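You operate a simulated robot arm through the tools that you are given. There is no shell and no other tool. Be economical: measure what you need, move in short steps, check, and stop when the job is done.

The job below is to be done with a simulated two-armed robot. You get a single attempt, and the scene is never put back.

## Task
Pick up the green lamp with one hand, pass it to the other hand and put it on the black bench top. Set down upright: green lamp.

The check looks at the end state, three seconds after you hand in, the way a careful person would. Anything else that was tipped, shoved, dropped, spilled or broken makes it a failure.

## Robot
Two 7-joint arms with two-finger parallel grippers on one trunk, on a base that drives. Base frame: it is fixed to the floor where the robot stands at the start and does not move with it; the origin is under the middle of the robot, x ahead of it, y to its left, z up; the surface under the hand at the start is at about z = 1. Units: m, rad, N and s.
The left shoulder is at the start at [0.07, 0.133, 1.226], the right one opposite. With the tool pointing down near the work surface each hand reaches from about 0.1 to 0.64 m from the robot's upright axis, wherever it stands, measured 20 degrees to its own side. Places, roughly: black bench top [2.7, -0.7, 0.8]. Payload 1.57 kg a hand.
The tool frame of a hand sits at the grasp point between the pads (the TCP): z along the fingers, y along the line on which they close. The tips reach 0.03 m beyond it. Largest opening 0.08 m; finger width 0.017, thickness 0.012; the body of the gripper, 0.04 by 0.082 m, starts 0.08 m behind the TCP.
Orientation is told as [roll, pitch, yaw] about the base's x, y, z axes, in that order, counted from this pose: with the fingers straight down and closing along the base's y, the tool's x points along the base's -x, its y along +y and its z along -z.

## Interface
- The arms move only by the tool jog_arm. It takes "left_moves", "right_moves" or both (then of equal length, played together; a hand with none holds still); each is a list that holds one entry, the list of rows, each a list of 7 numbers: the turn, a rotation vector about the base's x, y, z in units of 60 degrees (1.0 is 60 degrees), then the shift along the base's x, y, z in units of 300 mm (1.0 is 300 mm), then the finger opening in m, from 0 to 0.08. In form: [[[wx, wy, wz, dx, dy, dz, claw], ...]]. A call has 1 to 12 rows; each row is the pose to reach, as a shift and turn from the pose commanded when the call began. A call with a number of a shift or a turn outside -1 to 1 is refused whole. A row lasts 0.2 s, in which the tool goes at most 0.05 m and 0.15 rad; a call with a longer step from one row to the next is refused whole, and so is a gripper value outside its range. A pose out of reach is approached as far as the arm can. The call stops where the force on the tool passes 40 N (or 10 N more than at its start, if that is more) or the arm is blocked; 0.2 s more then pass. Each finger travels about 0.153 m/s and halts on what it meets, pressing with about 42 N; the grip force reading is that of the motor and also rises with nothing between the fingers. The clock runs only during rows and for 0.2 s after the last one: add rows that repeat a pose to give the fingers time. The reply holds the time, the measured pose of the TCP, the force on the tool along the base axes, the opening and the grip force, in the units named above and with some noise, with the torque about the TCP (base axes, N m) and any sound that the robot's microphone picked up.
- Cameras (640 x 400 px; columns grow to the right, rows downward): "scene" is now at [0.1388, -0.025, 1.4701]; the picture's right is [-0.26, -0.97, 0.00], its down [-0.42, 0.11, -0.90] and it looks along [0.87, -0.23, -0.43] (base axes); focal length 278 px, centre (320, 200). "left" rides on the left gripper at [0.072, 0.007, -0.122] in its tool frame; the picture's right is [-0.09, 1.00, 0.00], its down [-0.84, -0.08, -0.54] and it looks along [-0.54, -0.05, 0.84] (tool axes); focal length 238 px, centre (320, 200). "right" rides on the right gripper at [0.072, -0.007, -0.122] in its tool frame; the picture's right is [0.09, 1.00, 0.00], its down [-0.84, 0.08, -0.54] and it looks along [-0.54, 0.05, 0.84] (tool axes); focal length 238 px, centre (320, 200). There is no depth. A picture from a camera that has moved, and an enlarged one, comes with that camera's place and axes in the base frame and with its lens.
- grab_frame(camera): a new picture of that camera. It takes no simulated time.
- raise_lower(by): slides the trunk up (or, below 0, down) by that many m; the arms and the scene camera ride with it, the base frame stays. It gives what a move gives, with no picture.
- roll_base(legs): drives the robot by 1 to 6 legs, each [ahead, left, turn to the left] in m, m and rad, along the robot's own axes; the way and the turn of a leg run together, so that a leg with both is an arc; at most 1.5 m and 3.142 rad a leg. The arms and the cameras ride along, it lands a little off, and it stops where it bumps. It gives what a move gives.
- turn_head(pan, tilt): turns the head with the scene camera to pan (to the left, within 1.501 rad either way) and tilt (down, from -0.506 to 1.204), counted from straight ahead of the robot. It gives what a move gives.
- enlarge(camera, box): a new picture of the part [left, top, right, bottom] of that camera's present view, enlarged. It takes no simulated time.
- finish_job(): hands the job in; it is judged then, once.

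Work in short steps. Places have to be worked out from the pictures, the camera data and where the tool is seen: move nearer, look again, correct. Check each grasp and each placing, and mend what went wrong. You have 120 turns and 108 pictures in all, those below and enlarged ones among them. Open the grippers and draw the arms clear of the work before you hand the job in, unless the task says otherwise; then end with one line.

The tools are called after "Call:" by a JSON object that holds its "fn" and its "kwargs". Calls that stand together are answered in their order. jog_arm: Moves the arms, as the interface text tells. Its arguments: {"type":"object","properties":{"left_moves":{"type":"array"},"right_moves":{"type":"array"}},"required":[]} The other tools are called the same way: raise_lower (by) slides the trunk up or down; roll_base (legs) drives the base; turn_head (pan, tilt) turns the head that bears the scene camera; grab_frame (camera) takes a picture; enlarge (camera, box) takes an enlarged picture of a part of a camera's view; finish_job () hands the job in.

At the start:

```text
time_s: 0.0
left_eef_pos: [0.3897, 0.0181, 1.2469]
left_tcp_rot: [0.0, 0.001, 0.002]
left_ft_force: [0.3, 0.3, 0.5]
left_wrist_torque: [-0.03, -0.01, 0.02]
left_finger_gap: 0.0801
left_gripper_force: 0.0
right_eef_pos: [0.3523, -0.2262, 1.3261]
right_tcp_rot: [0.0, 0.001, -0.002]
right_ft_force: [-0.4, 0.3, 0.1]
right_wrist_torque: [-0.01, -0.01, -0.01]
right_finger_gap: 0.0799
right_gripper_force: 0.0
trunk travel left (down, up): [-0.8, 0.14]
robot x, y, heading: [0.0039, -0.0023, 0.001]
head pan, tilt: [-0.258, 0.449]
```

scene: 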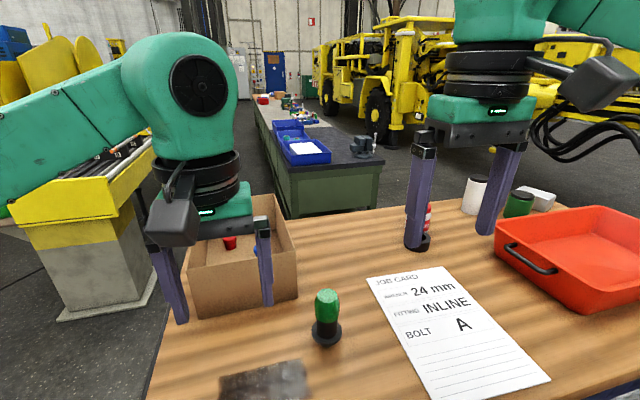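
right: 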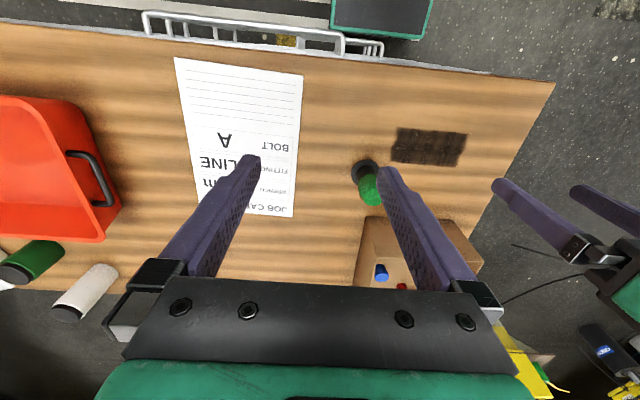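
left: 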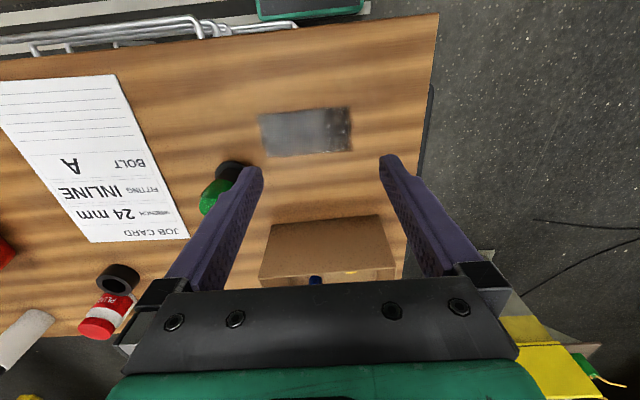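

The lamp looks to be at about (0.50, -0.13) on the table, about 0.1 m tall. I'll enlarge it to see its shape and what it is.

Call:
{"fn": "enlarge", "kwargs": {"camera": "scene", "box": [270, 270, 390, 360]}}

Call:
{"fn": "enlarge", "kwargs": {"camera": "scene", "box": [240, 80, 400, 200]}}

Call:
{"fn": "enlarge", "kwargs": {"camera": "right", "box": [300, 100, 500, 240]}}

```text
4.44 times, centred on (330, 315) of scene
camera zoom: at [0.1388, -0.025, 1.4701], right [-0.26, -0.97, 0.0], down [-0.42, 0.11, -0.9], along [0.87, -0.23, -0.43], focal length 1238 px, centre (276, -311)
```

zoom: 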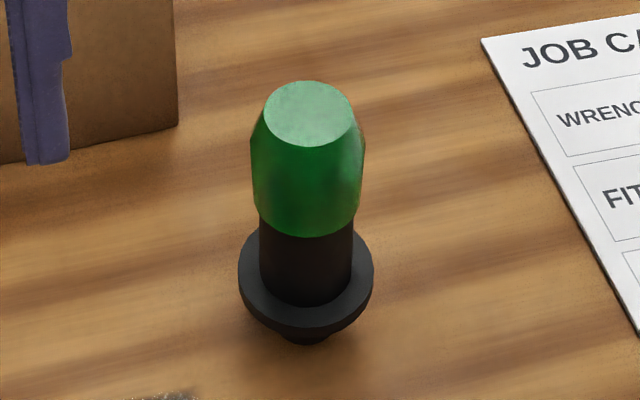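

```text
3.33 times, centred on (320, 140) of scene
camera zoom: at [0.1388, -0.025, 1.4701], right [-0.26, -0.97, 0.0], down [-0.42, 0.11, -0.9], along [0.87, -0.23, -0.43], focal length 928 px, centre (320, 400)
```

zoom: 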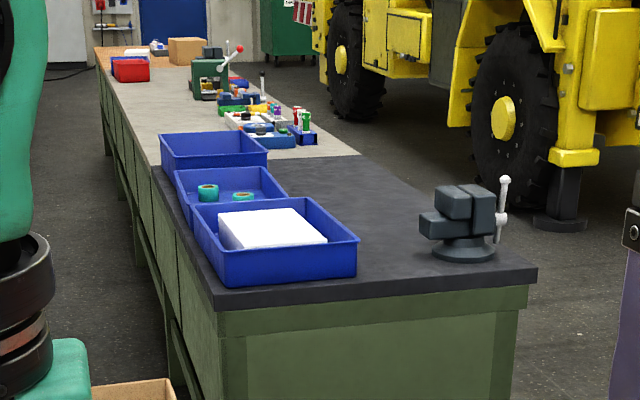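

```text
2.86 times, centred on (400, 170) of right
camera zoom: at [0.2798, -0.2342, 1.4489], right [-0.09, 1.0, 0.0], down [0.84, 0.08, 0.54], along [0.54, 0.05, -0.84], focal length 681 px, centre (91, 286)
```

zoom: 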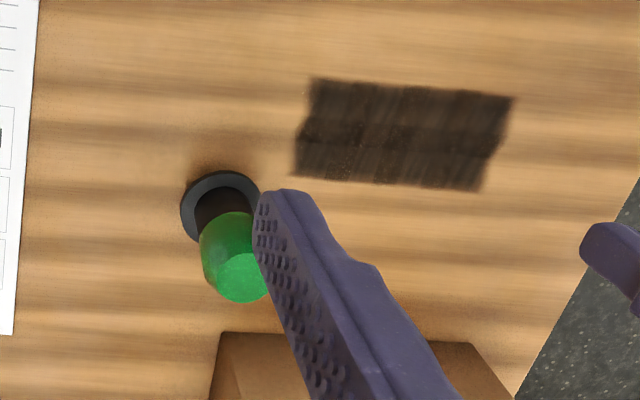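

The lamp stands at about (0.487, -0.131): foot and flange up to z≈1.03, black neck from 1.03 to 1.07 and dome from 1.07 to 1.11. The right hand will grip the neck from the right side, tilted 20° down. The left hand will then take the dome from above. First I turn the right hand halfway into that pose.

Call:
{"fn": "jog_arm", "kwargs": {"right_moves": [[[0.065, 0.065, -0.092, 0.03, -0.02, 0, 0.08], [0.13, 0.13, -0.185, 0.06, -0.04, 0, 0.08], [0.194, 0.194, -0.277, 0.09, -0.06, 0, 0.08], [0.259, 0.259, -0.369, 0.12, -0.08, 0, 0.08], [0.324, 0.324, -0.461, 0.15, -0.1, 0, 0.08], [0.388, 0.388, -0.554, 0.19, -0.12, 0, 0.08], [0.453, 0.453, -0.646, 0.22, -0.14, 0, 0.08]]]}}

```text
time_s: 1.6
left_eef_pos: [0.3894, 0.0189, 1.2463]
left_tcp_rot: [0.0, -0.001, 0.0]
left_ft_force: [-0.6, -0.5, 0.3]
left_wrist_torque: [0.01, 0.01, -0.01]
left_finger_gap: 0.0802
left_gripper_force: 0.0
right_eef_pos: [0.4092, -0.2573, 1.3094]
right_tcp_rot: [0.319, 0.587, -0.609]
right_ft_force: [-0.6, -0.3, -0.1]
right_wrist_torque: [0.04, 0.0, 0.02]
right_finger_gap: 0.0798
right_gripper_force: 0.1
right hand out of reach, approached as far as the arm can: row 5, 6, 7
trunk travel left (down, up): [-0.8, 0.14]
robot x, y, heading: [0.002, -0.0001, 0.003]
head pan, tilt: [-0.258, 0.449]
```

The arm couldn't fully follow the last rows. I'll carry on with the turn at a place further down and to the right to see whether that is within its joint range.

Call:
{"fn": "jog_arm", "kwargs": {"right_moves": [[[0.065, 0.065, -0.092, 0, -0.03, -0.07, 0.08], [0.13, 0.13, -0.185, 0, -0.06, -0.14, 0.08], [0.194, 0.194, -0.277, 0, -0.09, -0.21, 0.08], [0.259, 0.259, -0.369, 0, -0.12, -0.28, 0.08], [0.324, 0.324, -0.461, 0, -0.15, -0.3, 0.08], [0.388, 0.388, -0.554, 0, -0.15, -0.3, 0.08], [0.453, 0.453, -0.646, 0, -0.15, -0.3, 0.08]]]}}

Call:
{"fn": "grab_frame", "kwargs": {"camera": "scene"}}

```text
time_s: 3.2
left_eef_pos: [0.3884, 0.019, 1.2469]
left_tcp_rot: [-0.001, 0.0, 0.003]
left_ft_force: [0.3, 0.9, 0.2]
left_wrist_torque: [0.02, 0.02, 0.05]
left_finger_gap: 0.0796
left_gripper_force: 0.1
right_eef_pos: [0.4075, -0.3037, 1.2192]
right_tcp_rot: [-0.006, 1.223, -1.58]
right_ft_force: [-0.6, -0.8, 0.1]
right_wrist_torque: [0.03, 0.03, 0.03]
right_finger_gap: 0.0798
right_gripper_force: 0.0
trunk travel left (down, up): [-0.8, 0.14]
robot x, y, heading: [-0.0, 0.0031, -0.001]
head pan, tilt: [-0.258, 0.449]
```

```text
101 pictures are left
camera scene: at [0.1381, -0.0259, 1.4702], right [-0.26, -0.97, 0.0], down [-0.42, 0.11, -0.9], along [0.87, -0.23, -0.43], focal length 278 px, centre (320, 200)
```

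scene: 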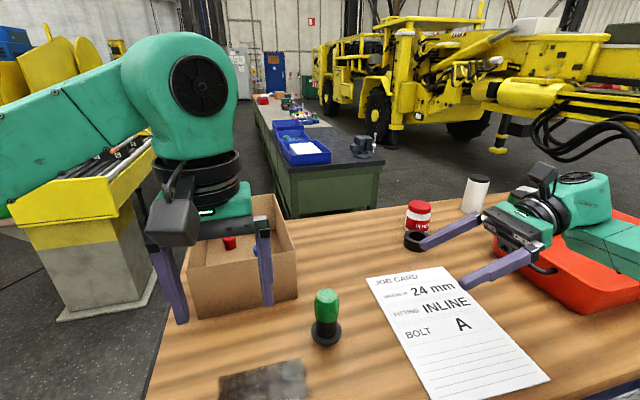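

The turn succeeded: the tool points toward +y with a 20° tilt. Next I move over to x≈0.487, y≈-0.21, still high, and pan the head to check the forearm against the red tray.

Call:
{"fn": "jog_arm", "kwargs": {"right_moves": [[[0, 0, 0, 0.09, 0.1, 0, 0.08], [0, 0, 0, 0.18, 0.2, 0, 0.08], [0, 0, 0, 0.265, 0.3, 0, 0.08], [0, 0, 0, 0.265, 0.31, 0, 0.08]]]}}

Call:
{"fn": "turn_head", "kwargs": {"pan": -0.6, "tilt": 0.7}}

Call:
{"fn": "grab_frame", "kwargs": {"camera": "scene"}}

Call:
{"fn": "grab_frame", "kwargs": {"camera": "right"}}

```text
time_s: 4.2
left_eef_pos: [0.3885, 0.0194, 1.2459]
left_tcp_rot: [0.0, -0.001, 0.002]
left_ft_force: [0.3, 0.0, -0.9]
left_wrist_torque: [0.04, 0.02, -0.01]
left_finger_gap: 0.0799
left_gripper_force: 0.0
right_eef_pos: [0.488, -0.2084, 1.2193]
right_tcp_rot: [0.001, 1.223, -1.571]
right_ft_force: [0.7, -0.9, 0.7]
right_wrist_torque: [-0.03, 0.02, 0.0]
right_finger_gap: 0.0798
right_gripper_force: 0.1
trunk travel left (down, up): [-0.8, 0.14]
robot x, y, heading: [-0.001, 0.0019, 0.005]
head pan, tilt: [-0.258, 0.449]
```

```text
time_s: 5.0
left_eef_pos: [0.3889, 0.0185, 1.2468]
left_tcp_rot: [0.0, 0.001, 0.001]
left_ft_force: [1.1, 0.0, -0.1]
left_wrist_torque: [0.02, 0.01, 0.02]
left_finger_gap: 0.0801
left_gripper_force: 0.0
right_eef_pos: [0.4869, -0.2083, 1.2186]
right_tcp_rot: [0.0, 1.224, -1.571]
right_ft_force: [-0.4, 0.6, -0.3]
right_wrist_torque: [-0.02, -0.02, -0.01]
right_finger_gap: 0.0799
right_gripper_force: 0.0
trunk travel left (down, up): [-0.8, 0.14]
robot x, y, heading: [0.0012, 0.0012, -0.004]
head pan, tilt: [-0.6, 0.7]
```

```text
100 pictures are left
camera scene: at [0.12, -0.0495, 1.4477], right [-0.56, -0.83, 0.0], down [-0.53, 0.36, -0.77], along [0.63, -0.43, -0.64], focal length 278 px, centre (320, 200)
```

scene: 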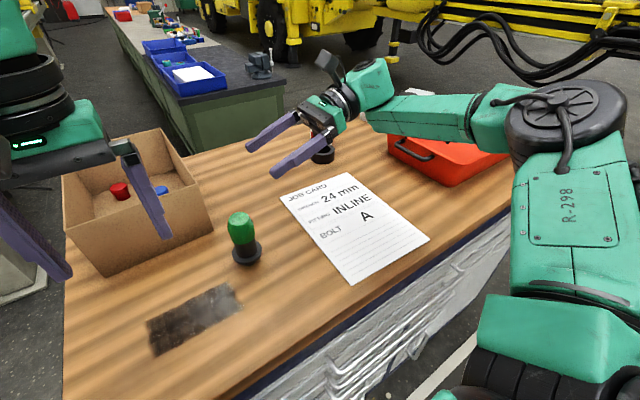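

```text
99 pictures are left
camera right: at [0.4798, -0.2993, 1.3281], right [1.0, 0.03, 0.09], down [0.08, -0.8, -0.6], along [0.05, 0.61, -0.79], focal length 238 px, centre (320, 200)
```

right: 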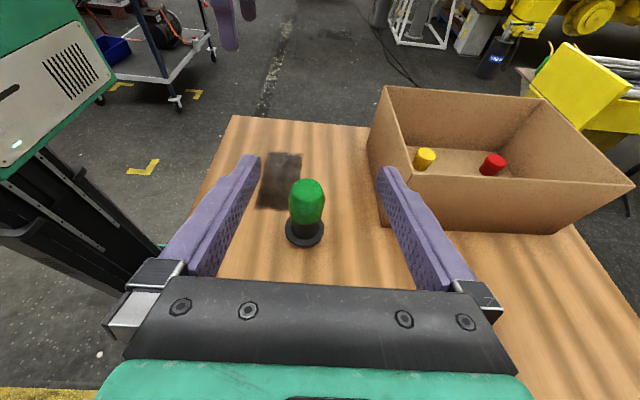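

The forearm is well above the tray. From this camera the lamp is at about (0.480, -0.126). I'll lower the hand to about z=1.09 while still short of the lamp, then look again.

Call:
{"fn": "jog_arm", "kwargs": {"right_moves": [[[0, 0, 0, -0.01, -0.03, -0.11, 0.08], [0, 0, 0, -0.02, -0.05, -0.22, 0.08], [0, 0, 0, -0.02, -0.05, -0.33, 0.08], [0, 0, 0, -0.02, -0.05, -0.43, 0.08]]]}}

Call:
{"fn": "grab_frame", "kwargs": {"camera": "scene"}}

Call:
{"fn": "grab_frame", "kwargs": {"camera": "right"}}

```text
time_s: 6.0
left_eef_pos: [0.39, 0.0179, 1.2453]
left_tcp_rot: [0.0, 0.001, 0.003]
left_ft_force: [0.4, -0.3, -0.6]
left_wrist_torque: [0.03, -0.01, 0.01]
left_finger_gap: 0.0798
left_gripper_force: 0.0
right_eef_pos: [0.4829, -0.2236, 1.0896]
right_tcp_rot: [0.0, 1.224, -1.569]
right_ft_force: [0.0, -0.5, 0.9]
right_wrist_torque: [-0.03, 0.01, -0.03]
right_finger_gap: 0.0795
right_gripper_force: 0.1
trunk travel left (down, up): [-0.8, 0.14]
robot x, y, heading: [-0.0008, -0.0035, -0.001]
head pan, tilt: [-0.6, 0.7]
```

```text
98 pictures are left
camera scene: at [0.1209, -0.05, 1.4476], right [-0.56, -0.83, 0.0], down [-0.53, 0.36, -0.76], along [0.63, -0.43, -0.64], focal length 278 px, centre (320, 200)
```

scene: 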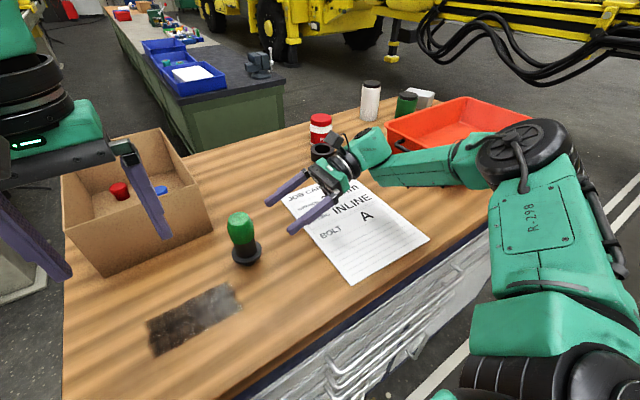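

```text
97 pictures are left
camera right: at [0.4751, -0.3149, 1.1996], right [1.0, 0.03, 0.09], down [0.08, -0.79, -0.6], along [0.05, 0.61, -0.79], focal length 238 px, centre (320, 200)
```

right: 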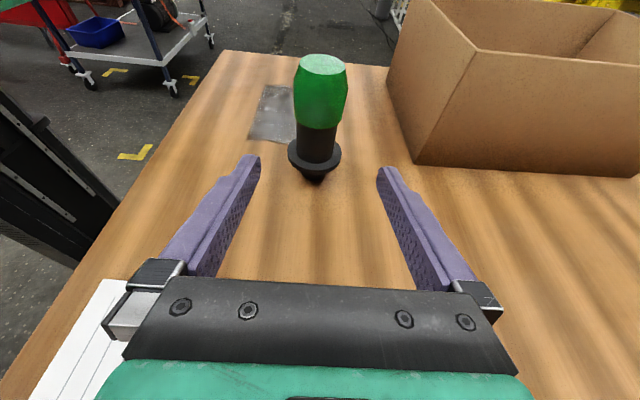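

The lamp is centred between the fingers. I'll enlarge the view to get the neck and flange heights and the shape of the foot.

Call:
{"fn": "enlarge", "kwargs": {"camera": "right", "box": [260, 40, 380, 200]}}

Call:
{"fn": "enlarge", "kwargs": {"camera": "scene", "box": [200, 190, 350, 280]}}

```text
2.50 times, centred on (320, 120) of right
camera zoom: at [0.4751, -0.3149, 1.1996], right [1.0, 0.03, 0.09], down [0.08, -0.79, -0.6], along [0.05, 0.61, -0.79], focal length 596 px, centre (320, 400)
```

zoom: 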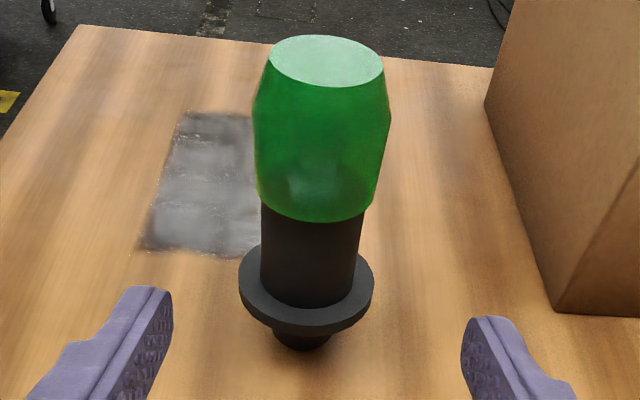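

```text
4.27 times, centred on (275, 235) of scene
camera zoom: at [0.1209, -0.05, 1.4476], right [-0.56, -0.83, 0.0], down [-0.53, 0.36, -0.76], along [0.63, -0.43, -0.64], focal length 1188 px, centre (512, 51)
```

zoom: 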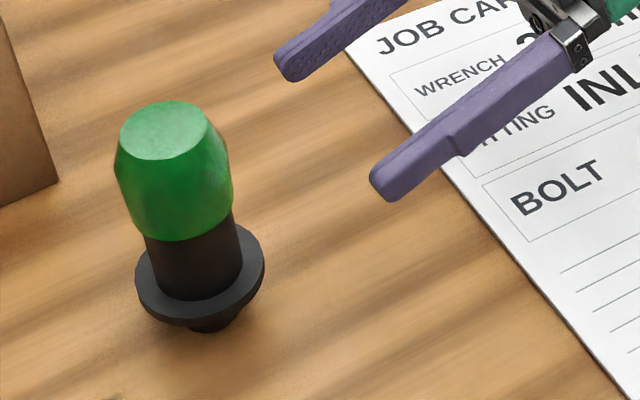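

The estimates agree: lamp axis at about (0.480, -0.122), flange top about 1.03, neck up to about 1.075, top about 1.117. I lower to z=1.056 and then slide in so the open fingers straddle the neck.

Call:
{"fn": "jog_arm", "kwargs": {"right_moves": [[[0, 0, 0, -0.01, 0, -0.112, 0.08], [0, 0, 0, -0.01, 0.08, -0.112, 0.08], [0, 0, 0, -0.01, 0.16, -0.112, 0.08], [0, 0, 0, -0.01, 0.24, -0.112, 0.08], [0, 0, 0, -0.01, 0.325, -0.112, 0.08]]]}}

Call:
{"fn": "grab_frame", "kwargs": {"camera": "right"}}

Call:
{"fn": "enlarge", "kwargs": {"camera": "scene", "box": [180, 180, 340, 280]}}

```text
time_s: 7.2
left_eef_pos: [0.3901, 0.0204, 1.2475]
left_tcp_rot: [-0.003, 0.0, 0.004]
left_ft_force: [-0.6, -0.2, -0.8]
left_wrist_torque: [-0.04, -0.01, -0.01]
left_finger_gap: 0.0802
left_gripper_force: 0.0
right_eef_pos: [0.4797, -0.1243, 1.0566]
right_tcp_rot: [-0.001, 1.223, -1.572]
right_ft_force: [1.0, 0.5, -0.6]
right_wrist_torque: [-0.04, -0.01, 0.01]
right_finger_gap: 0.0798
right_gripper_force: 0.1
trunk travel left (down, up): [-0.8, 0.14]
robot x, y, heading: [0.0008, 0.0023, 0.002]
head pan, tilt: [-0.6, 0.7]
```

```text
94 pictures are left
camera right: at [0.4725, -0.2155, 1.1663], right [1.0, 0.03, 0.09], down [0.08, -0.8, -0.6], along [0.05, 0.6, -0.79], focal length 238 px, centre (320, 200)
```

right: 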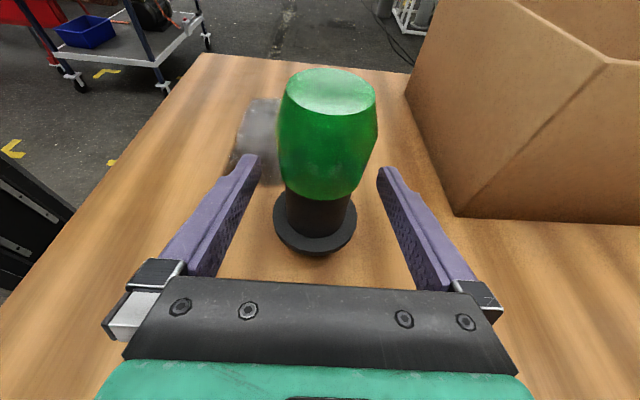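

```text
4.00 times, centred on (260, 230) of scene
camera zoom: at [0.1203, -0.0484, 1.4477], right [-0.56, -0.83, 0.0], down [-0.53, 0.36, -0.77], along [0.63, -0.43, -0.64], focal length 1114 px, centre (560, 80)
```

zoom: 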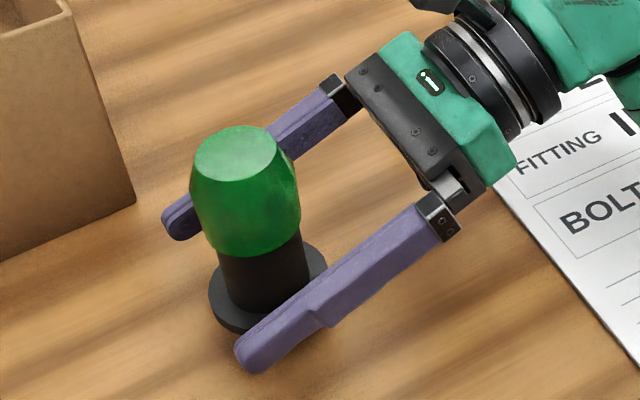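

The neck sits between the fingers near the TCP. I close in steps.

Call:
{"fn": "jog_arm", "kwargs": {"right_moves": [[[0, 0, 0, 0, 0, 0, 0.06], [0, 0, 0, 0, 0, 0, 0.05], [0, 0, 0, 0, 0, 0, 0.045], [0, 0, 0, 0, 0, 0, 0.04], [0, 0, 0, 0, 0, 0, 0.033], [0, 0, 0, 0, 0, 0, 0.025], [0, 0, 0, 0, 0, 0, 0.025]]]}}

Call:
{"fn": "grab_frame", "kwargs": {"camera": "right"}}

```text
time_s: 8.8
left_eef_pos: [0.3893, 0.0192, 1.247]
left_tcp_rot: [-0.002, 0.0, 0.003]
left_ft_force: [-0.4, -0.7, 0.4]
left_wrist_torque: [0.02, -0.02, 0.0]
left_finger_gap: 0.0797
left_gripper_force: 0.1
right_eef_pos: [0.4804, -0.1276, 1.0576]
right_tcp_rot: [-0.002, 1.221, -1.572]
right_ft_force: [-0.6, -0.3, 0.3]
right_wrist_torque: [-0.05, 0.04, 0.02]
right_finger_gap: 0.0371
right_gripper_force: 41.7
trunk travel left (down, up): [-0.8, 0.14]
robot x, y, heading: [-0.0023, 0.0008, -0.004]
head pan, tilt: [-0.6, 0.7]
```

```text
92 pictures are left
camera right: at [0.4721, -0.2168, 1.1662], right [1.0, 0.03, 0.09], down [0.08, -0.8, -0.6], along [0.05, 0.61, -0.79], focal length 238 px, centre (320, 200)
```

right: 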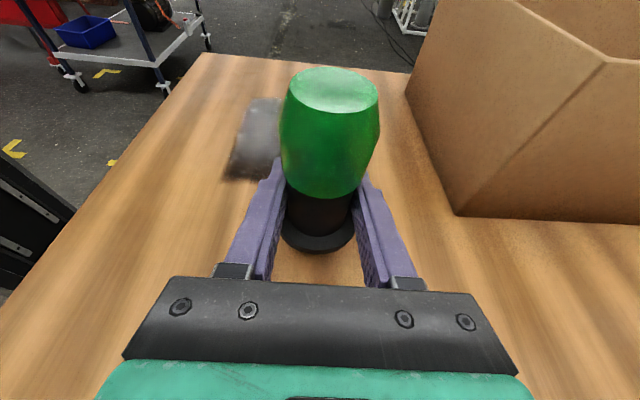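

Gripped with a gap of 0.037 m. I lift gently, then check that the lamp stays upright in the grip.

Call:
{"fn": "jog_arm", "kwargs": {"right_moves": [[[0, 0, 0, 0, 0, 0.06, 0.025], [0, 0, 0, 0, 0, 0.13, 0.025], [0, 0, 0, -0.05, 0.03, 0.2, 0.025], [0, 0, 0, -0.1, 0.06, 0.25, 0.025], [0, 0, 0, -0.15, 0.09, 0.25, 0.025], [0, 0, 0, -0.15, 0.09, 0.25, 0.025]]]}}

Call:
{"fn": "turn_head", "kwargs": {"pan": -0.3, "tilt": 0.6}}

Call:
{"fn": "grab_frame", "kwargs": {"camera": "scene"}}

Call:
{"fn": "grab_frame", "kwargs": {"camera": "right"}}

Call:
{"fn": "grab_frame", "kwargs": {"camera": "left"}}

```text
time_s: 10.2
left_eef_pos: [0.3896, 0.0196, 1.2472]
left_tcp_rot: [0.0, 0.001, 0.002]
left_ft_force: [-0.4, 0.1, 0.1]
left_wrist_torque: [0.02, 0.01, 0.01]
left_finger_gap: 0.0799
left_gripper_force: 0.1
right_eef_pos: [0.4342, -0.0991, 1.1305]
right_tcp_rot: [-0.003, 1.224, -1.574]
right_ft_force: [-0.2, -0.1, -2.4]
right_wrist_torque: [0.02, -0.01, -0.02]
right_finger_gap: 0.0369
right_gripper_force: 41.9
trunk travel left (down, up): [-0.8, 0.14]
robot x, y, heading: [0.0018, -0.003, 0.001]
head pan, tilt: [-0.6, 0.7]
```

```text
time_s: 11.0
left_eef_pos: [0.3898, 0.0196, 1.246]
left_tcp_rot: [0.001, 0.0, 0.002]
left_ft_force: [-0.1, 0.1, 0.2]
left_wrist_torque: [-0.02, 0.01, 0.0]
left_finger_gap: 0.0799
left_gripper_force: 0.1
right_eef_pos: [0.4346, -0.1002, 1.1308]
right_tcp_rot: [-0.001, 1.223, -1.573]
right_ft_force: [-0.9, 0.5, -1.3]
right_wrist_torque: [0.0, -0.01, 0.02]
right_finger_gap: 0.0373
right_gripper_force: 41.6
trunk travel left (down, up): [-0.8, 0.14]
robot x, y, heading: [0.0027, 0.0002, 0.001]
head pan, tilt: [-0.3, 0.6]
```

```text
91 pictures are left
camera scene: at [0.1347, -0.0278, 1.4562], right [-0.3, -0.96, 0.0], down [-0.54, 0.17, -0.82], along [0.79, -0.24, -0.57], focal length 278 px, centre (320, 200)
```

scene: 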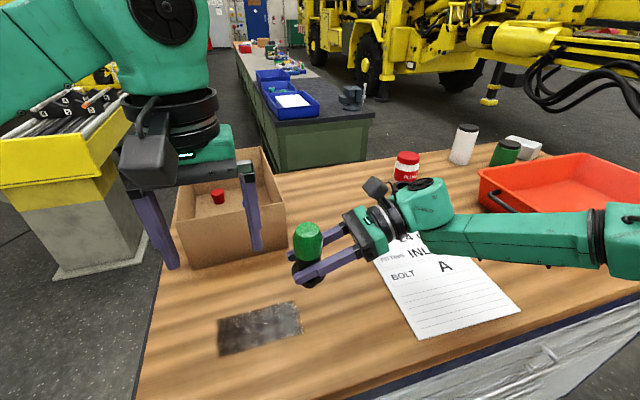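

```text
90 pictures are left
camera right: at [0.4258, -0.1903, 1.24], right [1.0, 0.03, 0.09], down [0.08, -0.8, -0.6], along [0.05, 0.61, -0.79], focal length 238 px, centre (320, 200)
```

right: 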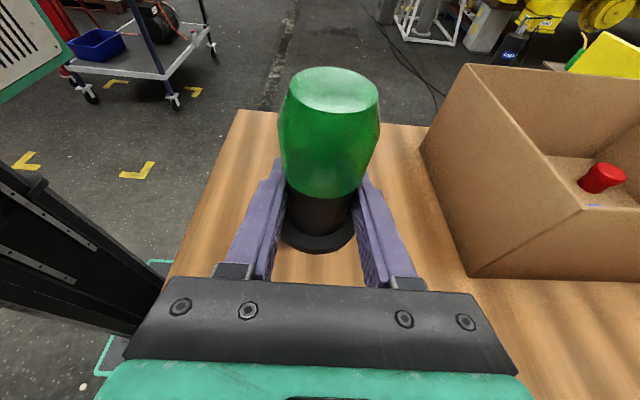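

```text
89 pictures are left
camera left: at [0.3172, 0.0251, 1.3684], right [0.09, 1.0, 0.0], down [0.84, -0.08, 0.54], along [0.54, -0.05, -0.84], focal length 238 px, centre (320, 200)
```

left: 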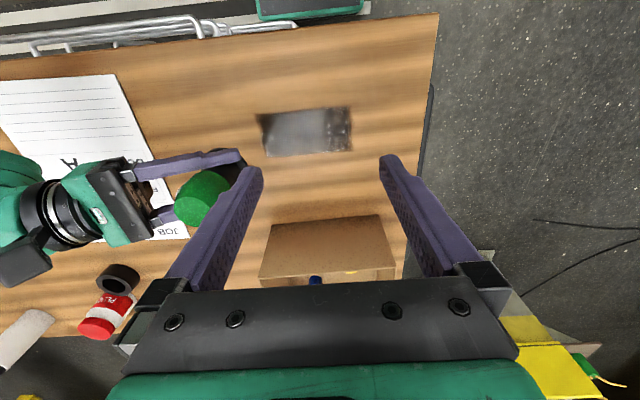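

The lamp is upright in the right hand (about 2 N). Its axis is at about (0.434, -0.095) and its top at about 1.19. I bring the left hand over it, high, with a narrower opening.

Call:
{"fn": "jog_arm", "kwargs": {"left_moves": [[[0, 0, 0, 0, 0, 0.1, 0.075], [0, 0, 0, 0.05, -0.1, 0.1, 0.07], [0, 0, 0, 0.1, -0.2, 0.1, 0.068], [0, 0, 0, 0.147, -0.3, 0.1, 0.068], [0, 0, 0, 0.147, -0.383, 0.1, 0.068], [0, 0, 0, 0.147, -0.383, 0.1, 0.068]]]}}

Call:
{"fn": "grab_frame", "kwargs": {"camera": "left"}}

Call:
{"fn": "grab_frame", "kwargs": {"camera": "scene"}}

Call:
{"fn": "grab_frame", "kwargs": {"camera": "right"}}

```text
time_s: 12.4
left_eef_pos: [0.4337, -0.0972, 1.2787]
left_tcp_rot: [-0.005, -0.002, 0.003]
left_ft_force: [-0.1, 0.9, -0.2]
left_wrist_torque: [0.01, 0.05, -0.04]
left_finger_gap: 0.068
left_gripper_force: 0.1
right_eef_pos: [0.4335, -0.0994, 1.1304]
right_tcp_rot: [-0.003, 1.221, -1.574]
right_ft_force: [-0.1, 0.6, -2.1]
right_wrist_torque: [0.0, 0.0, 0.04]
right_finger_gap: 0.0369
right_gripper_force: 41.7
trunk travel left (down, up): [-0.8, 0.14]
robot x, y, heading: [-0.001, 0.0045, -0.004]
head pan, tilt: [-0.3, 0.6]
```

```text
88 pictures are left
camera left: at [0.361, -0.09, 1.4003], right [0.09, 1.0, -0.01], down [0.84, -0.07, 0.54], along [0.54, -0.05, -0.84], focal length 238 px, centre (320, 200)
```

left: 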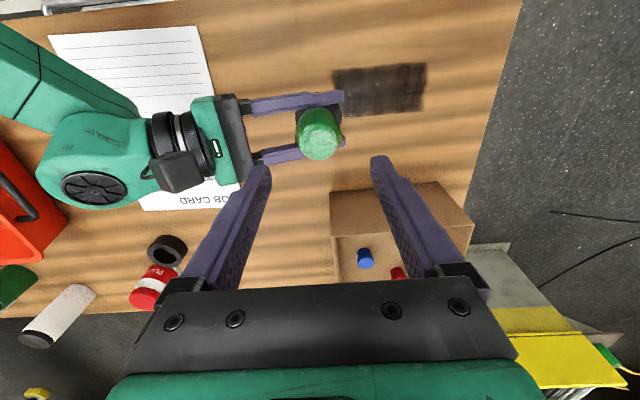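

```text
87 pictures are left
camera scene: at [0.1352, -0.0265, 1.4562], right [-0.3, -0.96, 0.0], down [-0.54, 0.17, -0.82], along [0.79, -0.24, -0.57], focal length 278 px, centre (320, 200)
```

scene: 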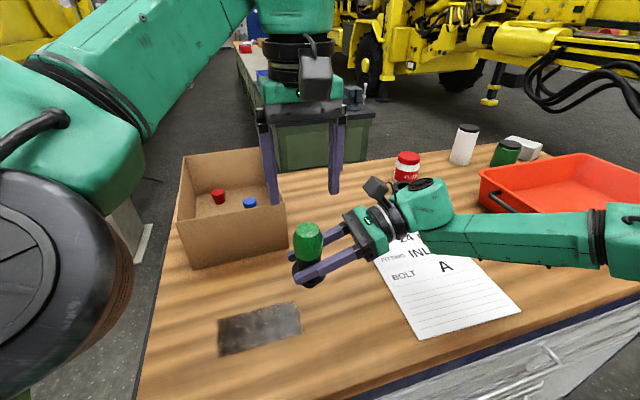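

```text
86 pictures are left
camera right: at [0.4261, -0.1893, 1.2401], right [1.0, 0.03, 0.09], down [0.08, -0.8, -0.6], along [0.05, 0.61, -0.79], focal length 238 px, centre (320, 200)
```

right: 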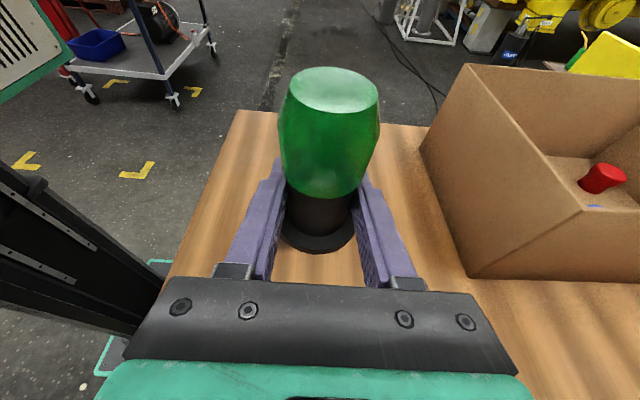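

The left camera puts the lamp at about (0.437, -0.097), and the left TCP is right above it. I descend to z≈1.168 with the fingers straddling the dome.

Call:
{"fn": "jog_arm", "kwargs": {"left_moves": [[[0, 0, 0, 0.008, 0, -0.1, 0.068], [0, 0, 0, 0.008, 0, -0.2, 0.068], [0, 0, 0, 0.008, 0, -0.3, 0.068], [0, 0, 0, 0.008, 0, -0.368, 0.068], [0, 0, 0, 0.008, 0, -0.368, 0.068]]]}}

Call:
{"fn": "grab_frame", "kwargs": {"camera": "left"}}

Call:
{"fn": "grab_frame", "kwargs": {"camera": "right"}}

Call:
{"fn": "enlarge", "kwargs": {"camera": "scene", "box": [240, 160, 400, 300]}}

```text
time_s: 13.6
left_eef_pos: [0.438, -0.097, 1.166]
left_tcp_rot: [-0.001, -0.001, 0.001]
left_ft_force: [0.5, 0.6, 0.3]
left_wrist_torque: [0.03, -0.01, 0.0]
left_finger_gap: 0.068
left_gripper_force: 0.0
right_eef_pos: [0.4337, -0.1001, 1.1301]
right_tcp_rot: [0.0, 1.221, -1.573]
right_ft_force: [-0.2, -0.1, -2.7]
right_wrist_torque: [-0.02, 0.03, -0.05]
right_finger_gap: 0.0372
right_gripper_force: 41.9
trunk travel left (down, up): [-0.8, 0.14]
robot x, y, heading: [-0.0029, -0.0032, 0.0]
head pan, tilt: [-0.3, 0.6]
```

```text
85 pictures are left
camera left: at [0.3642, -0.0906, 1.287], right [0.09, 1.0, 0.0], down [0.84, -0.08, 0.54], along [0.54, -0.05, -0.84], focal length 238 px, centre (320, 200)
```

left: 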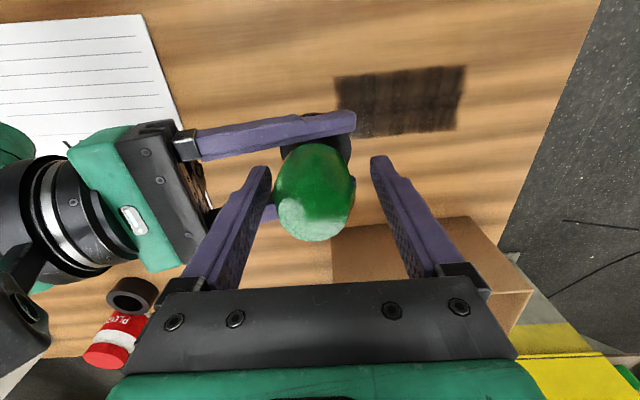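

```text
84 pictures are left
camera right: at [0.4257, -0.1901, 1.2401], right [1.0, 0.03, 0.09], down [0.08, -0.8, -0.6], along [0.05, 0.61, -0.79], focal length 238 px, centre (320, 200)
```

right: 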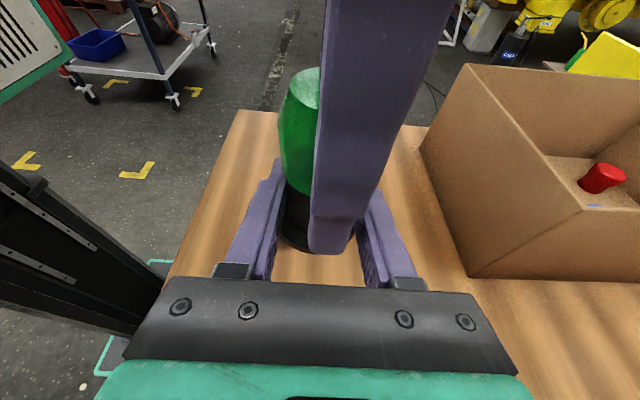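

```text
2.86 times, centred on (320, 230) of scene
camera zoom: at [0.1346, -0.0275, 1.4563], right [-0.3, -0.96, 0.0], down [-0.54, 0.17, -0.82], along [0.79, -0.24, -0.57], focal length 796 px, centre (320, 114)
```

zoom: 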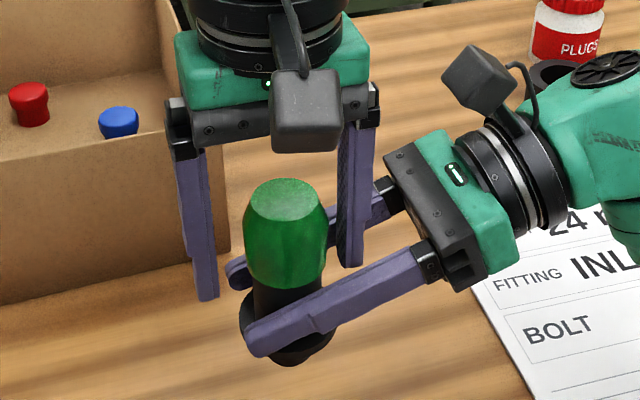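

The lamp axis now measures at about (0.433, -0.100), so I shift the left hand by -5 mm in x and -3 mm in y. Then I close gently on the dome.

Call:
{"fn": "jog_arm", "kwargs": {"left_moves": [[[0, 0, 0, -0.017, -0.01, 0, 0.065], [0, 0, 0, -0.017, -0.01, 0, 0.055], [0, 0, 0, -0.017, -0.01, 0, 0.05], [0, 0, 0, -0.017, -0.01, 0, 0.045], [0, 0, 0, -0.017, -0.01, 0, 0.04], [0, 0, 0, -0.017, -0.01, 0, 0.03], [0, 0, 0, -0.017, -0.01, 0, 0.03]]]}}

Call:
{"fn": "grab_frame", "kwargs": {"camera": "left"}}

Call:
{"fn": "grab_frame", "kwargs": {"camera": "right"}}

```text
time_s: 15.2
left_eef_pos: [0.4319, -0.0995, 1.1656]
left_tcp_rot: [-0.001, 0.0, 0.002]
left_ft_force: [-1.0, -5.4, -0.2]
left_wrist_torque: [0.01, -0.07, -0.02]
left_finger_gap: 0.044
left_gripper_force: 41.9
right_eef_pos: [0.4331, -0.0992, 1.1304]
right_tcp_rot: [-0.001, 1.223, -1.573]
right_ft_force: [0.1, 5.9, -1.0]
right_wrist_torque: [-0.2, 0.06, 0.0]
right_finger_gap: 0.0371
right_gripper_force: 41.6
trunk travel left (down, up): [-0.8, 0.14]
robot x, y, heading: [0.0012, 0.0035, 0.002]
head pan, tilt: [-0.3, 0.6]
```

```text
82 pictures are left
camera left: at [0.3584, -0.0935, 1.2875], right [0.09, 1.0, 0.0], down [0.84, -0.08, 0.54], along [0.54, -0.05, -0.84], focal length 238 px, centre (320, 200)
```

left: 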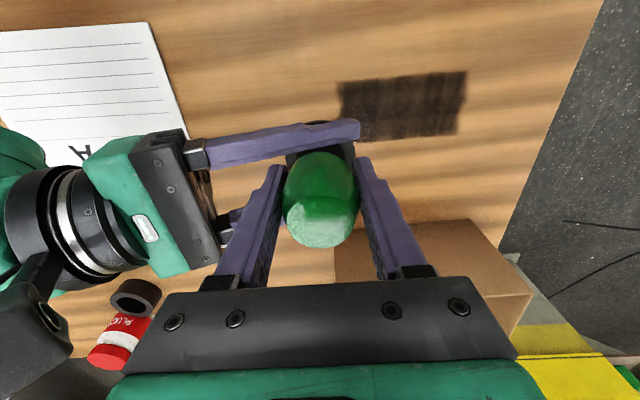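

```text
81 pictures are left
camera right: at [0.4257, -0.1902, 1.2401], right [1.0, 0.03, 0.09], down [0.08, -0.79, -0.6], along [0.05, 0.61, -0.79], focal length 238 px, centre (320, 200)
```

right: 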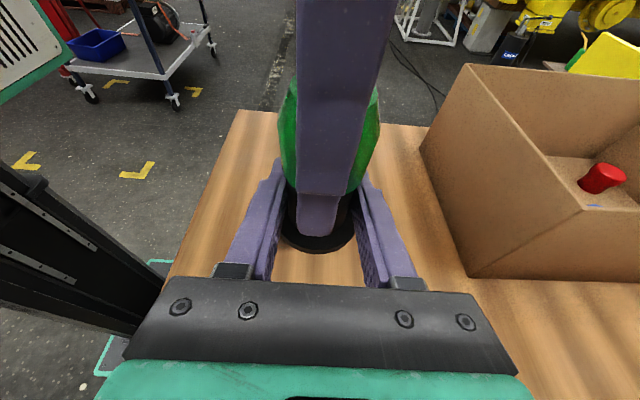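

Both hands hold the lamp: the left has the dome (gap 0.044) and the right has the neck. I open the right hand slowly and check the left grip.

Call:
{"fn": "jog_arm", "kwargs": {"right_moves": [[[0, 0, 0, 0, 0, 0, 0.042], [0, 0, 0, 0, 0, 0, 0.05], [0, 0, 0, 0, 0, 0, 0.065], [0, 0, 0, 0, 0, 0, 0.08], [0, 0, 0, 0, 0, 0, 0.08]]]}}

Call:
{"fn": "grab_frame", "kwargs": {"camera": "right"}}

```text
time_s: 16.4
left_eef_pos: [0.4305, -0.1004, 1.1653]
left_tcp_rot: [-0.001, 0.0, 0.002]
left_ft_force: [-0.4, 0.0, 0.6]
left_wrist_torque: [-0.02, 0.01, 0.01]
left_finger_gap: 0.0438
left_gripper_force: 42.6
right_eef_pos: [0.4331, -0.1002, 1.1307]
right_tcp_rot: [-0.003, 1.223, -1.573]
right_ft_force: [-0.1, 0.0, -0.6]
right_wrist_torque: [0.01, 0.02, 0.01]
right_finger_gap: 0.0798
right_gripper_force: 0.1
trunk travel left (down, up): [-0.8, 0.14]
robot x, y, heading: [0.0041, 0.0014, -0.003]
head pan, tilt: [-0.3, 0.6]
```

```text
80 pictures are left
camera right: at [0.4258, -0.1904, 1.2401], right [1.0, 0.03, 0.09], down [0.08, -0.8, -0.6], along [0.05, 0.61, -0.79], focal length 238 px, centre (320, 200)
```

right: 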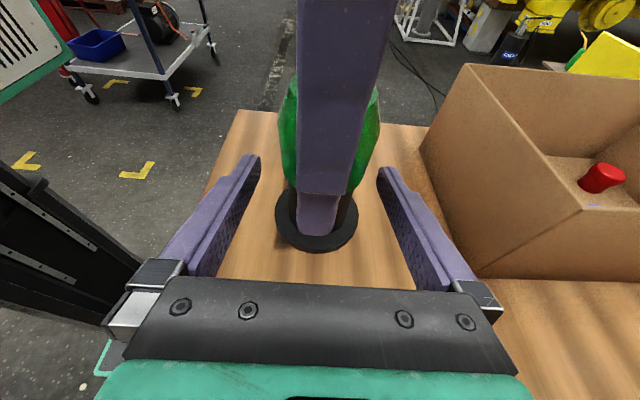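

The left hand holds the lamp alone and the right fingers are clear. I draw the right hand back along -y, then up.

Call:
{"fn": "jog_arm", "kwargs": {"right_moves": [[[0, 0, 0, 0, -0.13, 0.03, 0.08], [0, 0, 0, 0, -0.26, 0.06, 0.08], [0, 0, 0, 0, -0.39, 0.1, 0.08], [0, 0, 0, -0.05, -0.52, 0.2, 0.08], [0, 0, 0, -0.1, -0.65, 0.3, 0.08]]]}}

Call:
{"fn": "grab_frame", "kwargs": {"camera": "left"}}

Call:
{"fn": "grab_frame", "kwargs": {"camera": "scene"}}

```text
refused: row 4 steps farther than a row can; nothing moved
```

```text
79 pictures are left
camera left: at [0.3585, -0.0934, 1.2874], right [0.09, 1.0, 0.0], down [0.84, -0.08, 0.54], along [0.54, -0.05, -0.84], focal length 238 px, centre (320, 200)
```

left: 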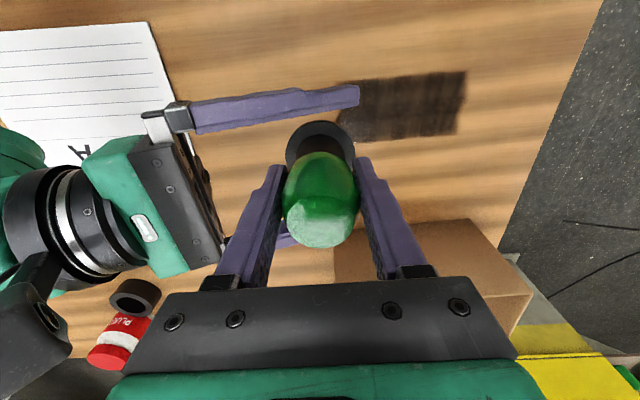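

```text
78 pictures are left
camera scene: at [0.1348, -0.0278, 1.4562], right [-0.3, -0.96, 0.0], down [-0.54, 0.17, -0.82], along [0.79, -0.24, -0.57], focal length 278 px, centre (320, 200)
```

scene: 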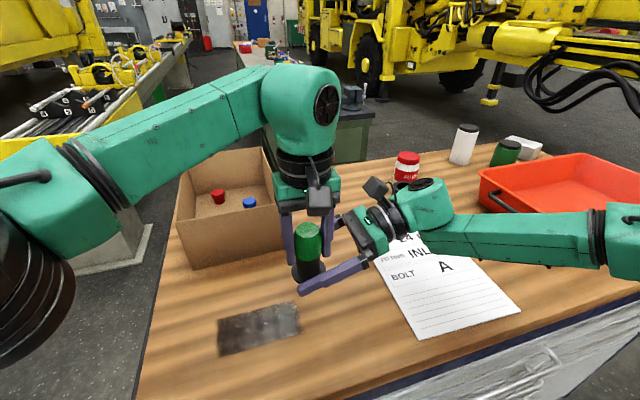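

A row step was slightly too long, so I repeat the same retreat in smaller steps. Rotation toward the tucked pose will follow.

Call:
{"fn": "jog_arm", "kwargs": {"right_moves": [[[0, 0, 0, 0, -0.13, 0.03, 0.08], [0, 0, 0, 0, -0.26, 0.06, 0.08], [0, 0, 0, 0, -0.38, 0.1, 0.08], [0, 0, 0, -0.03, -0.47, 0.2, 0.08], [0, 0, 0, -0.06, -0.56, 0.3, 0.08]]]}}

```text
time_s: 17.6
left_eef_pos: [0.4299, -0.0996, 1.1665]
left_tcp_rot: [0.0, 0.001, 0.004]
left_ft_force: [-0.6, 0.4, 0.1]
left_wrist_torque: [0.02, 0.01, 0.01]
left_finger_gap: 0.0439
left_gripper_force: 42.0
right_eef_pos: [0.4138, -0.2694, 1.2224]
right_tcp_rot: [-0.005, 1.224, -1.574]
right_ft_force: [0.1, -0.3, 0.1]
right_wrist_torque: [-0.01, -0.02, -0.01]
right_finger_gap: 0.08
right_gripper_force: 0.0
trunk travel left (down, up): [-0.8, 0.14]
robot x, y, heading: [0.0014, 0.0004, -0.001]
head pan, tilt: [-0.3, 0.6]
```

Now I turn the right hand back to fingers-down, reversing the earlier turn, while the left hand lifts the lamp slightly.

Call:
{"fn": "jog_arm", "kwargs": {"right_moves": [[[-0.065, -0.065, 0.092, -0.02, -0.02, 0.03, 0.08], [-0.13, -0.13, 0.185, -0.04, -0.04, 0.06, 0.08], [-0.194, -0.194, 0.277, -0.06, -0.06, 0.09, 0.08], [-0.259, -0.259, 0.369, -0.08, -0.08, 0.12, 0.08], [-0.324, -0.324, 0.461, -0.1, -0.1, 0.15, 0.08], [-0.388, -0.388, 0.554, -0.12, -0.12, 0.18, 0.08], [-0.453, -0.453, 0.646, -0.14, -0.14, 0.2, 0.08]]], "left_moves": [[[0, 0, 0, 0, 0, 0.05, 0.03], [0, 0, 0, 0, 0, 0.1, 0.03], [0, 0, 0, 0, 0.05, 0.15, 0.03], [0, 0, 0, -0.03, 0.1, 0.2, 0.03], [0, 0, 0, -0.06, 0.15, 0.25, 0.03], [0, 0, 0, -0.09, 0.2, 0.3, 0.03], [0, 0, 0, -0.12, 0.25, 0.3, 0.03]]]}}

Call:
{"fn": "jog_arm", "kwargs": {"right_moves": [[[-0.065, -0.065, 0.092, -0.02, 0, 0, 0.08], [-0.13, -0.13, 0.185, -0.04, 0, 0, 0.08], [-0.194, -0.194, 0.277, -0.06, 0, 0, 0.08], [-0.259, -0.259, 0.369, -0.08, 0, 0, 0.08], [-0.324, -0.324, 0.461, -0.1, 0, 0, 0.08], [-0.388, -0.388, 0.554, -0.12, 0, 0, 0.08], [-0.453, -0.453, 0.646, -0.12, 0, 0, 0.08]]]}}

Call:
{"fn": "turn_head", "kwargs": {"pan": 0.5, "tilt": 0.5}}

Call:
{"fn": "grab_frame", "kwargs": {"camera": "scene"}}

Call:
{"fn": "grab_frame", "kwargs": {"camera": "left"}}

```text
time_s: 19.2
left_eef_pos: [0.3943, -0.0194, 1.2577]
left_tcp_rot: [-0.003, 0.002, 0.001]
left_ft_force: [0.0, -0.1, -2.1]
left_wrist_torque: [-0.01, 0.01, 0.02]
left_finger_gap: 0.0441
left_gripper_force: 41.6
right_eef_pos: [0.373, -0.3066, 1.282]
right_tcp_rot: [0.313, 0.585, -0.608]
right_ft_force: [-0.8, 0.1, -0.2]
right_wrist_torque: [-0.06, 0.02, 0.03]
right_finger_gap: 0.0801
right_gripper_force: 0.0
trunk travel left (down, up): [-0.8, 0.14]
robot x, y, heading: [-0.0023, 0.0001, 0.0]
head pan, tilt: [-0.3, 0.6]
```

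```text
time_s: 20.8
left_eef_pos: [0.3971, -0.023, 1.2564]
left_tcp_rot: [0.0, 0.0, 0.001]
left_ft_force: [0.2, 0.6, -1.3]
left_wrist_torque: [0.01, 0.0, -0.01]
left_finger_gap: 0.0438
left_gripper_force: 42.0
right_eef_pos: [0.338, -0.3094, 1.2822]
right_tcp_rot: [0.0, -0.001, 0.0]
right_ft_force: [-1.1, 0.2, -0.2]
right_wrist_torque: [-0.03, 0.02, 0.0]
right_finger_gap: 0.08
right_gripper_force: 0.0
trunk travel left (down, up): [-0.8, 0.14]
robot x, y, heading: [-0.0021, 0.0057, -0.004]
head pan, tilt: [-0.3, 0.6]
```

```text
time_s: 22.0
left_eef_pos: [0.3962, -0.0222, 1.2583]
left_tcp_rot: [0.001, 0.001, 0.001]
left_ft_force: [-0.5, -0.3, -2.5]
left_wrist_torque: [0.01, 0.02, 0.0]
left_finger_gap: 0.0439
left_gripper_force: 42.4
right_eef_pos: [0.3387, -0.3102, 1.2808]
right_tcp_rot: [0.002, 0.002, -0.001]
right_ft_force: [-0.9, 0.5, -0.2]
right_wrist_torque: [0.01, 0.01, -0.03]
right_finger_gap: 0.08
right_gripper_force: 0.1
trunk travel left (down, up): [-0.8, 0.14]
robot x, y, heading: [-0.0013, -0.0007, -0.001]
head pan, tilt: [0.499, 0.499]
```

```text
77 pictures are left
camera scene: at [0.1302, 0.0419, 1.4653], right [0.48, -0.88, 0.0], down [-0.42, -0.23, -0.88], along [0.77, 0.42, -0.48], focal length 278 px, centre (320, 200)
```

scene: 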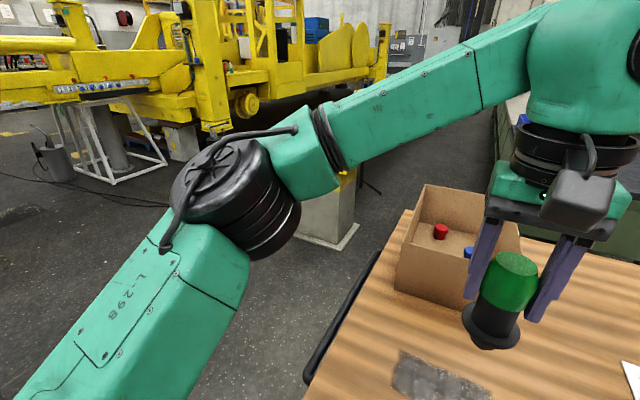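

```text
76 pictures are left
camera left: at [0.3232, -0.0171, 1.3794], right [0.09, 1.0, 0.0], down [0.84, -0.08, 0.54], along [0.54, -0.05, -0.84], focal length 238 px, centre (320, 200)
```

left: 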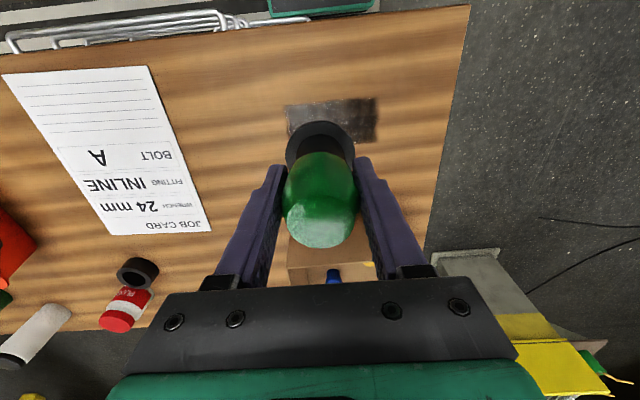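

The lamp is held securely in the left hand (about 2 N). Before driving I look left, and down at the base, to plan a path around the table's left end.

Call:
{"fn": "turn_head", "kwargs": {"pan": 1.3, "tilt": 0.6}}

Call:
{"fn": "grab_frame", "kwargs": {"camera": "scene"}}

Call:
{"fn": "turn_head", "kwargs": {"pan": -1.4, "tilt": 0.8}}

Call:
{"fn": "grab_frame", "kwargs": {"camera": "scene"}}

Call:
{"fn": "turn_head", "kwargs": {"pan": 0.1, "tilt": 1.2}}

Call:
{"fn": "grab_frame", "kwargs": {"camera": "scene"}}

```text
time_s: 23.1
left_eef_pos: [0.3952, -0.024, 1.2575]
left_tcp_rot: [0.001, 0.0, 0.002]
left_ft_force: [-0.1, 0.4, -2.2]
left_wrist_torque: [0.01, 0.01, 0.0]
left_finger_gap: 0.0438
left_gripper_force: 42.0
right_eef_pos: [0.3379, -0.3091, 1.2816]
right_tcp_rot: [0.002, 0.001, -0.002]
right_ft_force: [-0.3, -0.1, 0.5]
right_wrist_torque: [0.02, 0.01, -0.03]
right_finger_gap: 0.0801
right_gripper_force: 0.1
trunk travel left (down, up): [-0.8, 0.14]
robot x, y, heading: [-0.0016, -0.0027, -0.003]
head pan, tilt: [1.3, 0.6]
```

```text
75 pictures are left
camera scene: at [0.074, 0.0836, 1.4563], right [0.96, -0.27, 0.0], down [-0.15, -0.54, -0.83], along [0.22, 0.8, -0.56], focal length 278 px, centre (320, 200)
```

scene: 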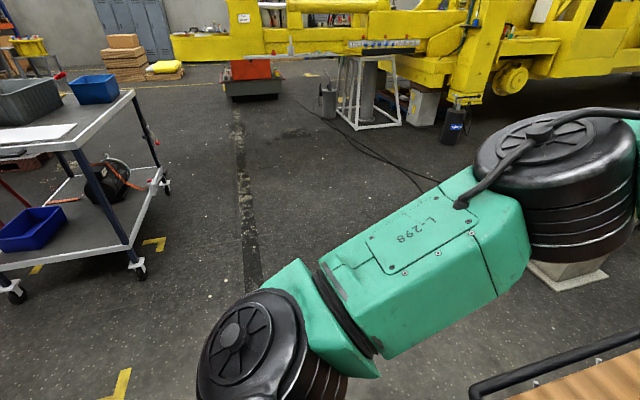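

```text
time_s: 25.5
left_eef_pos: [0.3965, -0.0242, 1.2577]
left_tcp_rot: [0.0, 0.0, 0.0]
left_ft_force: [-0.7, -0.1, -2.2]
left_wrist_torque: [-0.01, 0.02, 0.02]
left_finger_gap: 0.0437
left_gripper_force: 42.2
right_eef_pos: [0.3378, -0.3097, 1.2818]
right_tcp_rot: [0.002, -0.001, -0.003]
right_ft_force: [-0.1, -0.2, -0.4]
right_wrist_torque: [0.03, -0.04, 0.01]
right_finger_gap: 0.0801
right_gripper_force: 0.0
trunk travel left (down, up): [-0.8, 0.14]
robot x, y, heading: [-0.0016, 0.0009, 0.0]
head pan, tilt: [-1.4, 0.799]
```

```text
74 pictures are left
camera scene: at [0.064, -0.081, 1.4394], right [-0.99, -0.17, 0.0], down [-0.12, 0.71, -0.7], along [0.12, -0.69, -0.72], focal length 278 px, centre (320, 200)
```

scene: 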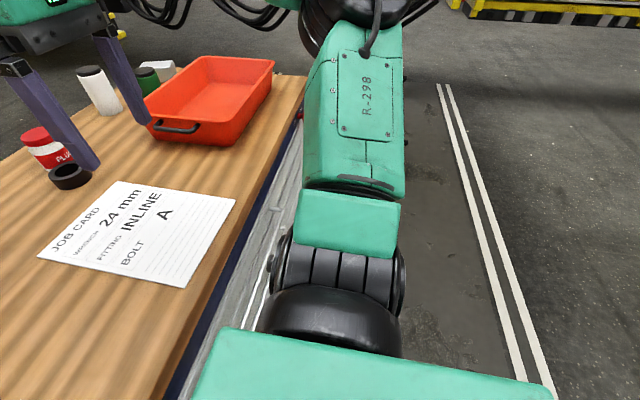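

```text
time_s: 27.1
left_eef_pos: [0.3954, -0.0232, 1.2574]
left_tcp_rot: [0.001, 0.0, 0.001]
left_ft_force: [0.3, 0.2, -3.1]
left_wrist_torque: [0.01, -0.01, -0.02]
left_finger_gap: 0.044
left_gripper_force: 41.9
right_eef_pos: [0.3375, -0.3103, 1.2818]
right_tcp_rot: [0.001, 0.001, -0.001]
right_ft_force: [-0.2, -0.7, 0.6]
right_wrist_torque: [0.0, 0.0, -0.04]
right_finger_gap: 0.0799
right_gripper_force: 0.0
trunk travel left (down, up): [-0.8, 0.14]
robot x, y, heading: [-0.0013, 0.0003, 0.004]
head pan, tilt: [0.099, 1.201]
```

```text
73 pictures are left
camera scene: at [0.1059, 0.004, 1.4117], right [0.1, -1.0, 0.0], down [-0.93, -0.09, -0.36], along [0.36, 0.04, -0.93], focal length 278 px, centre (320, 200)
```

scene: 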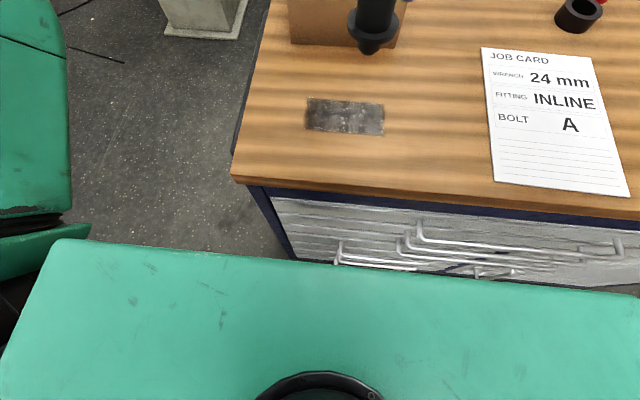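

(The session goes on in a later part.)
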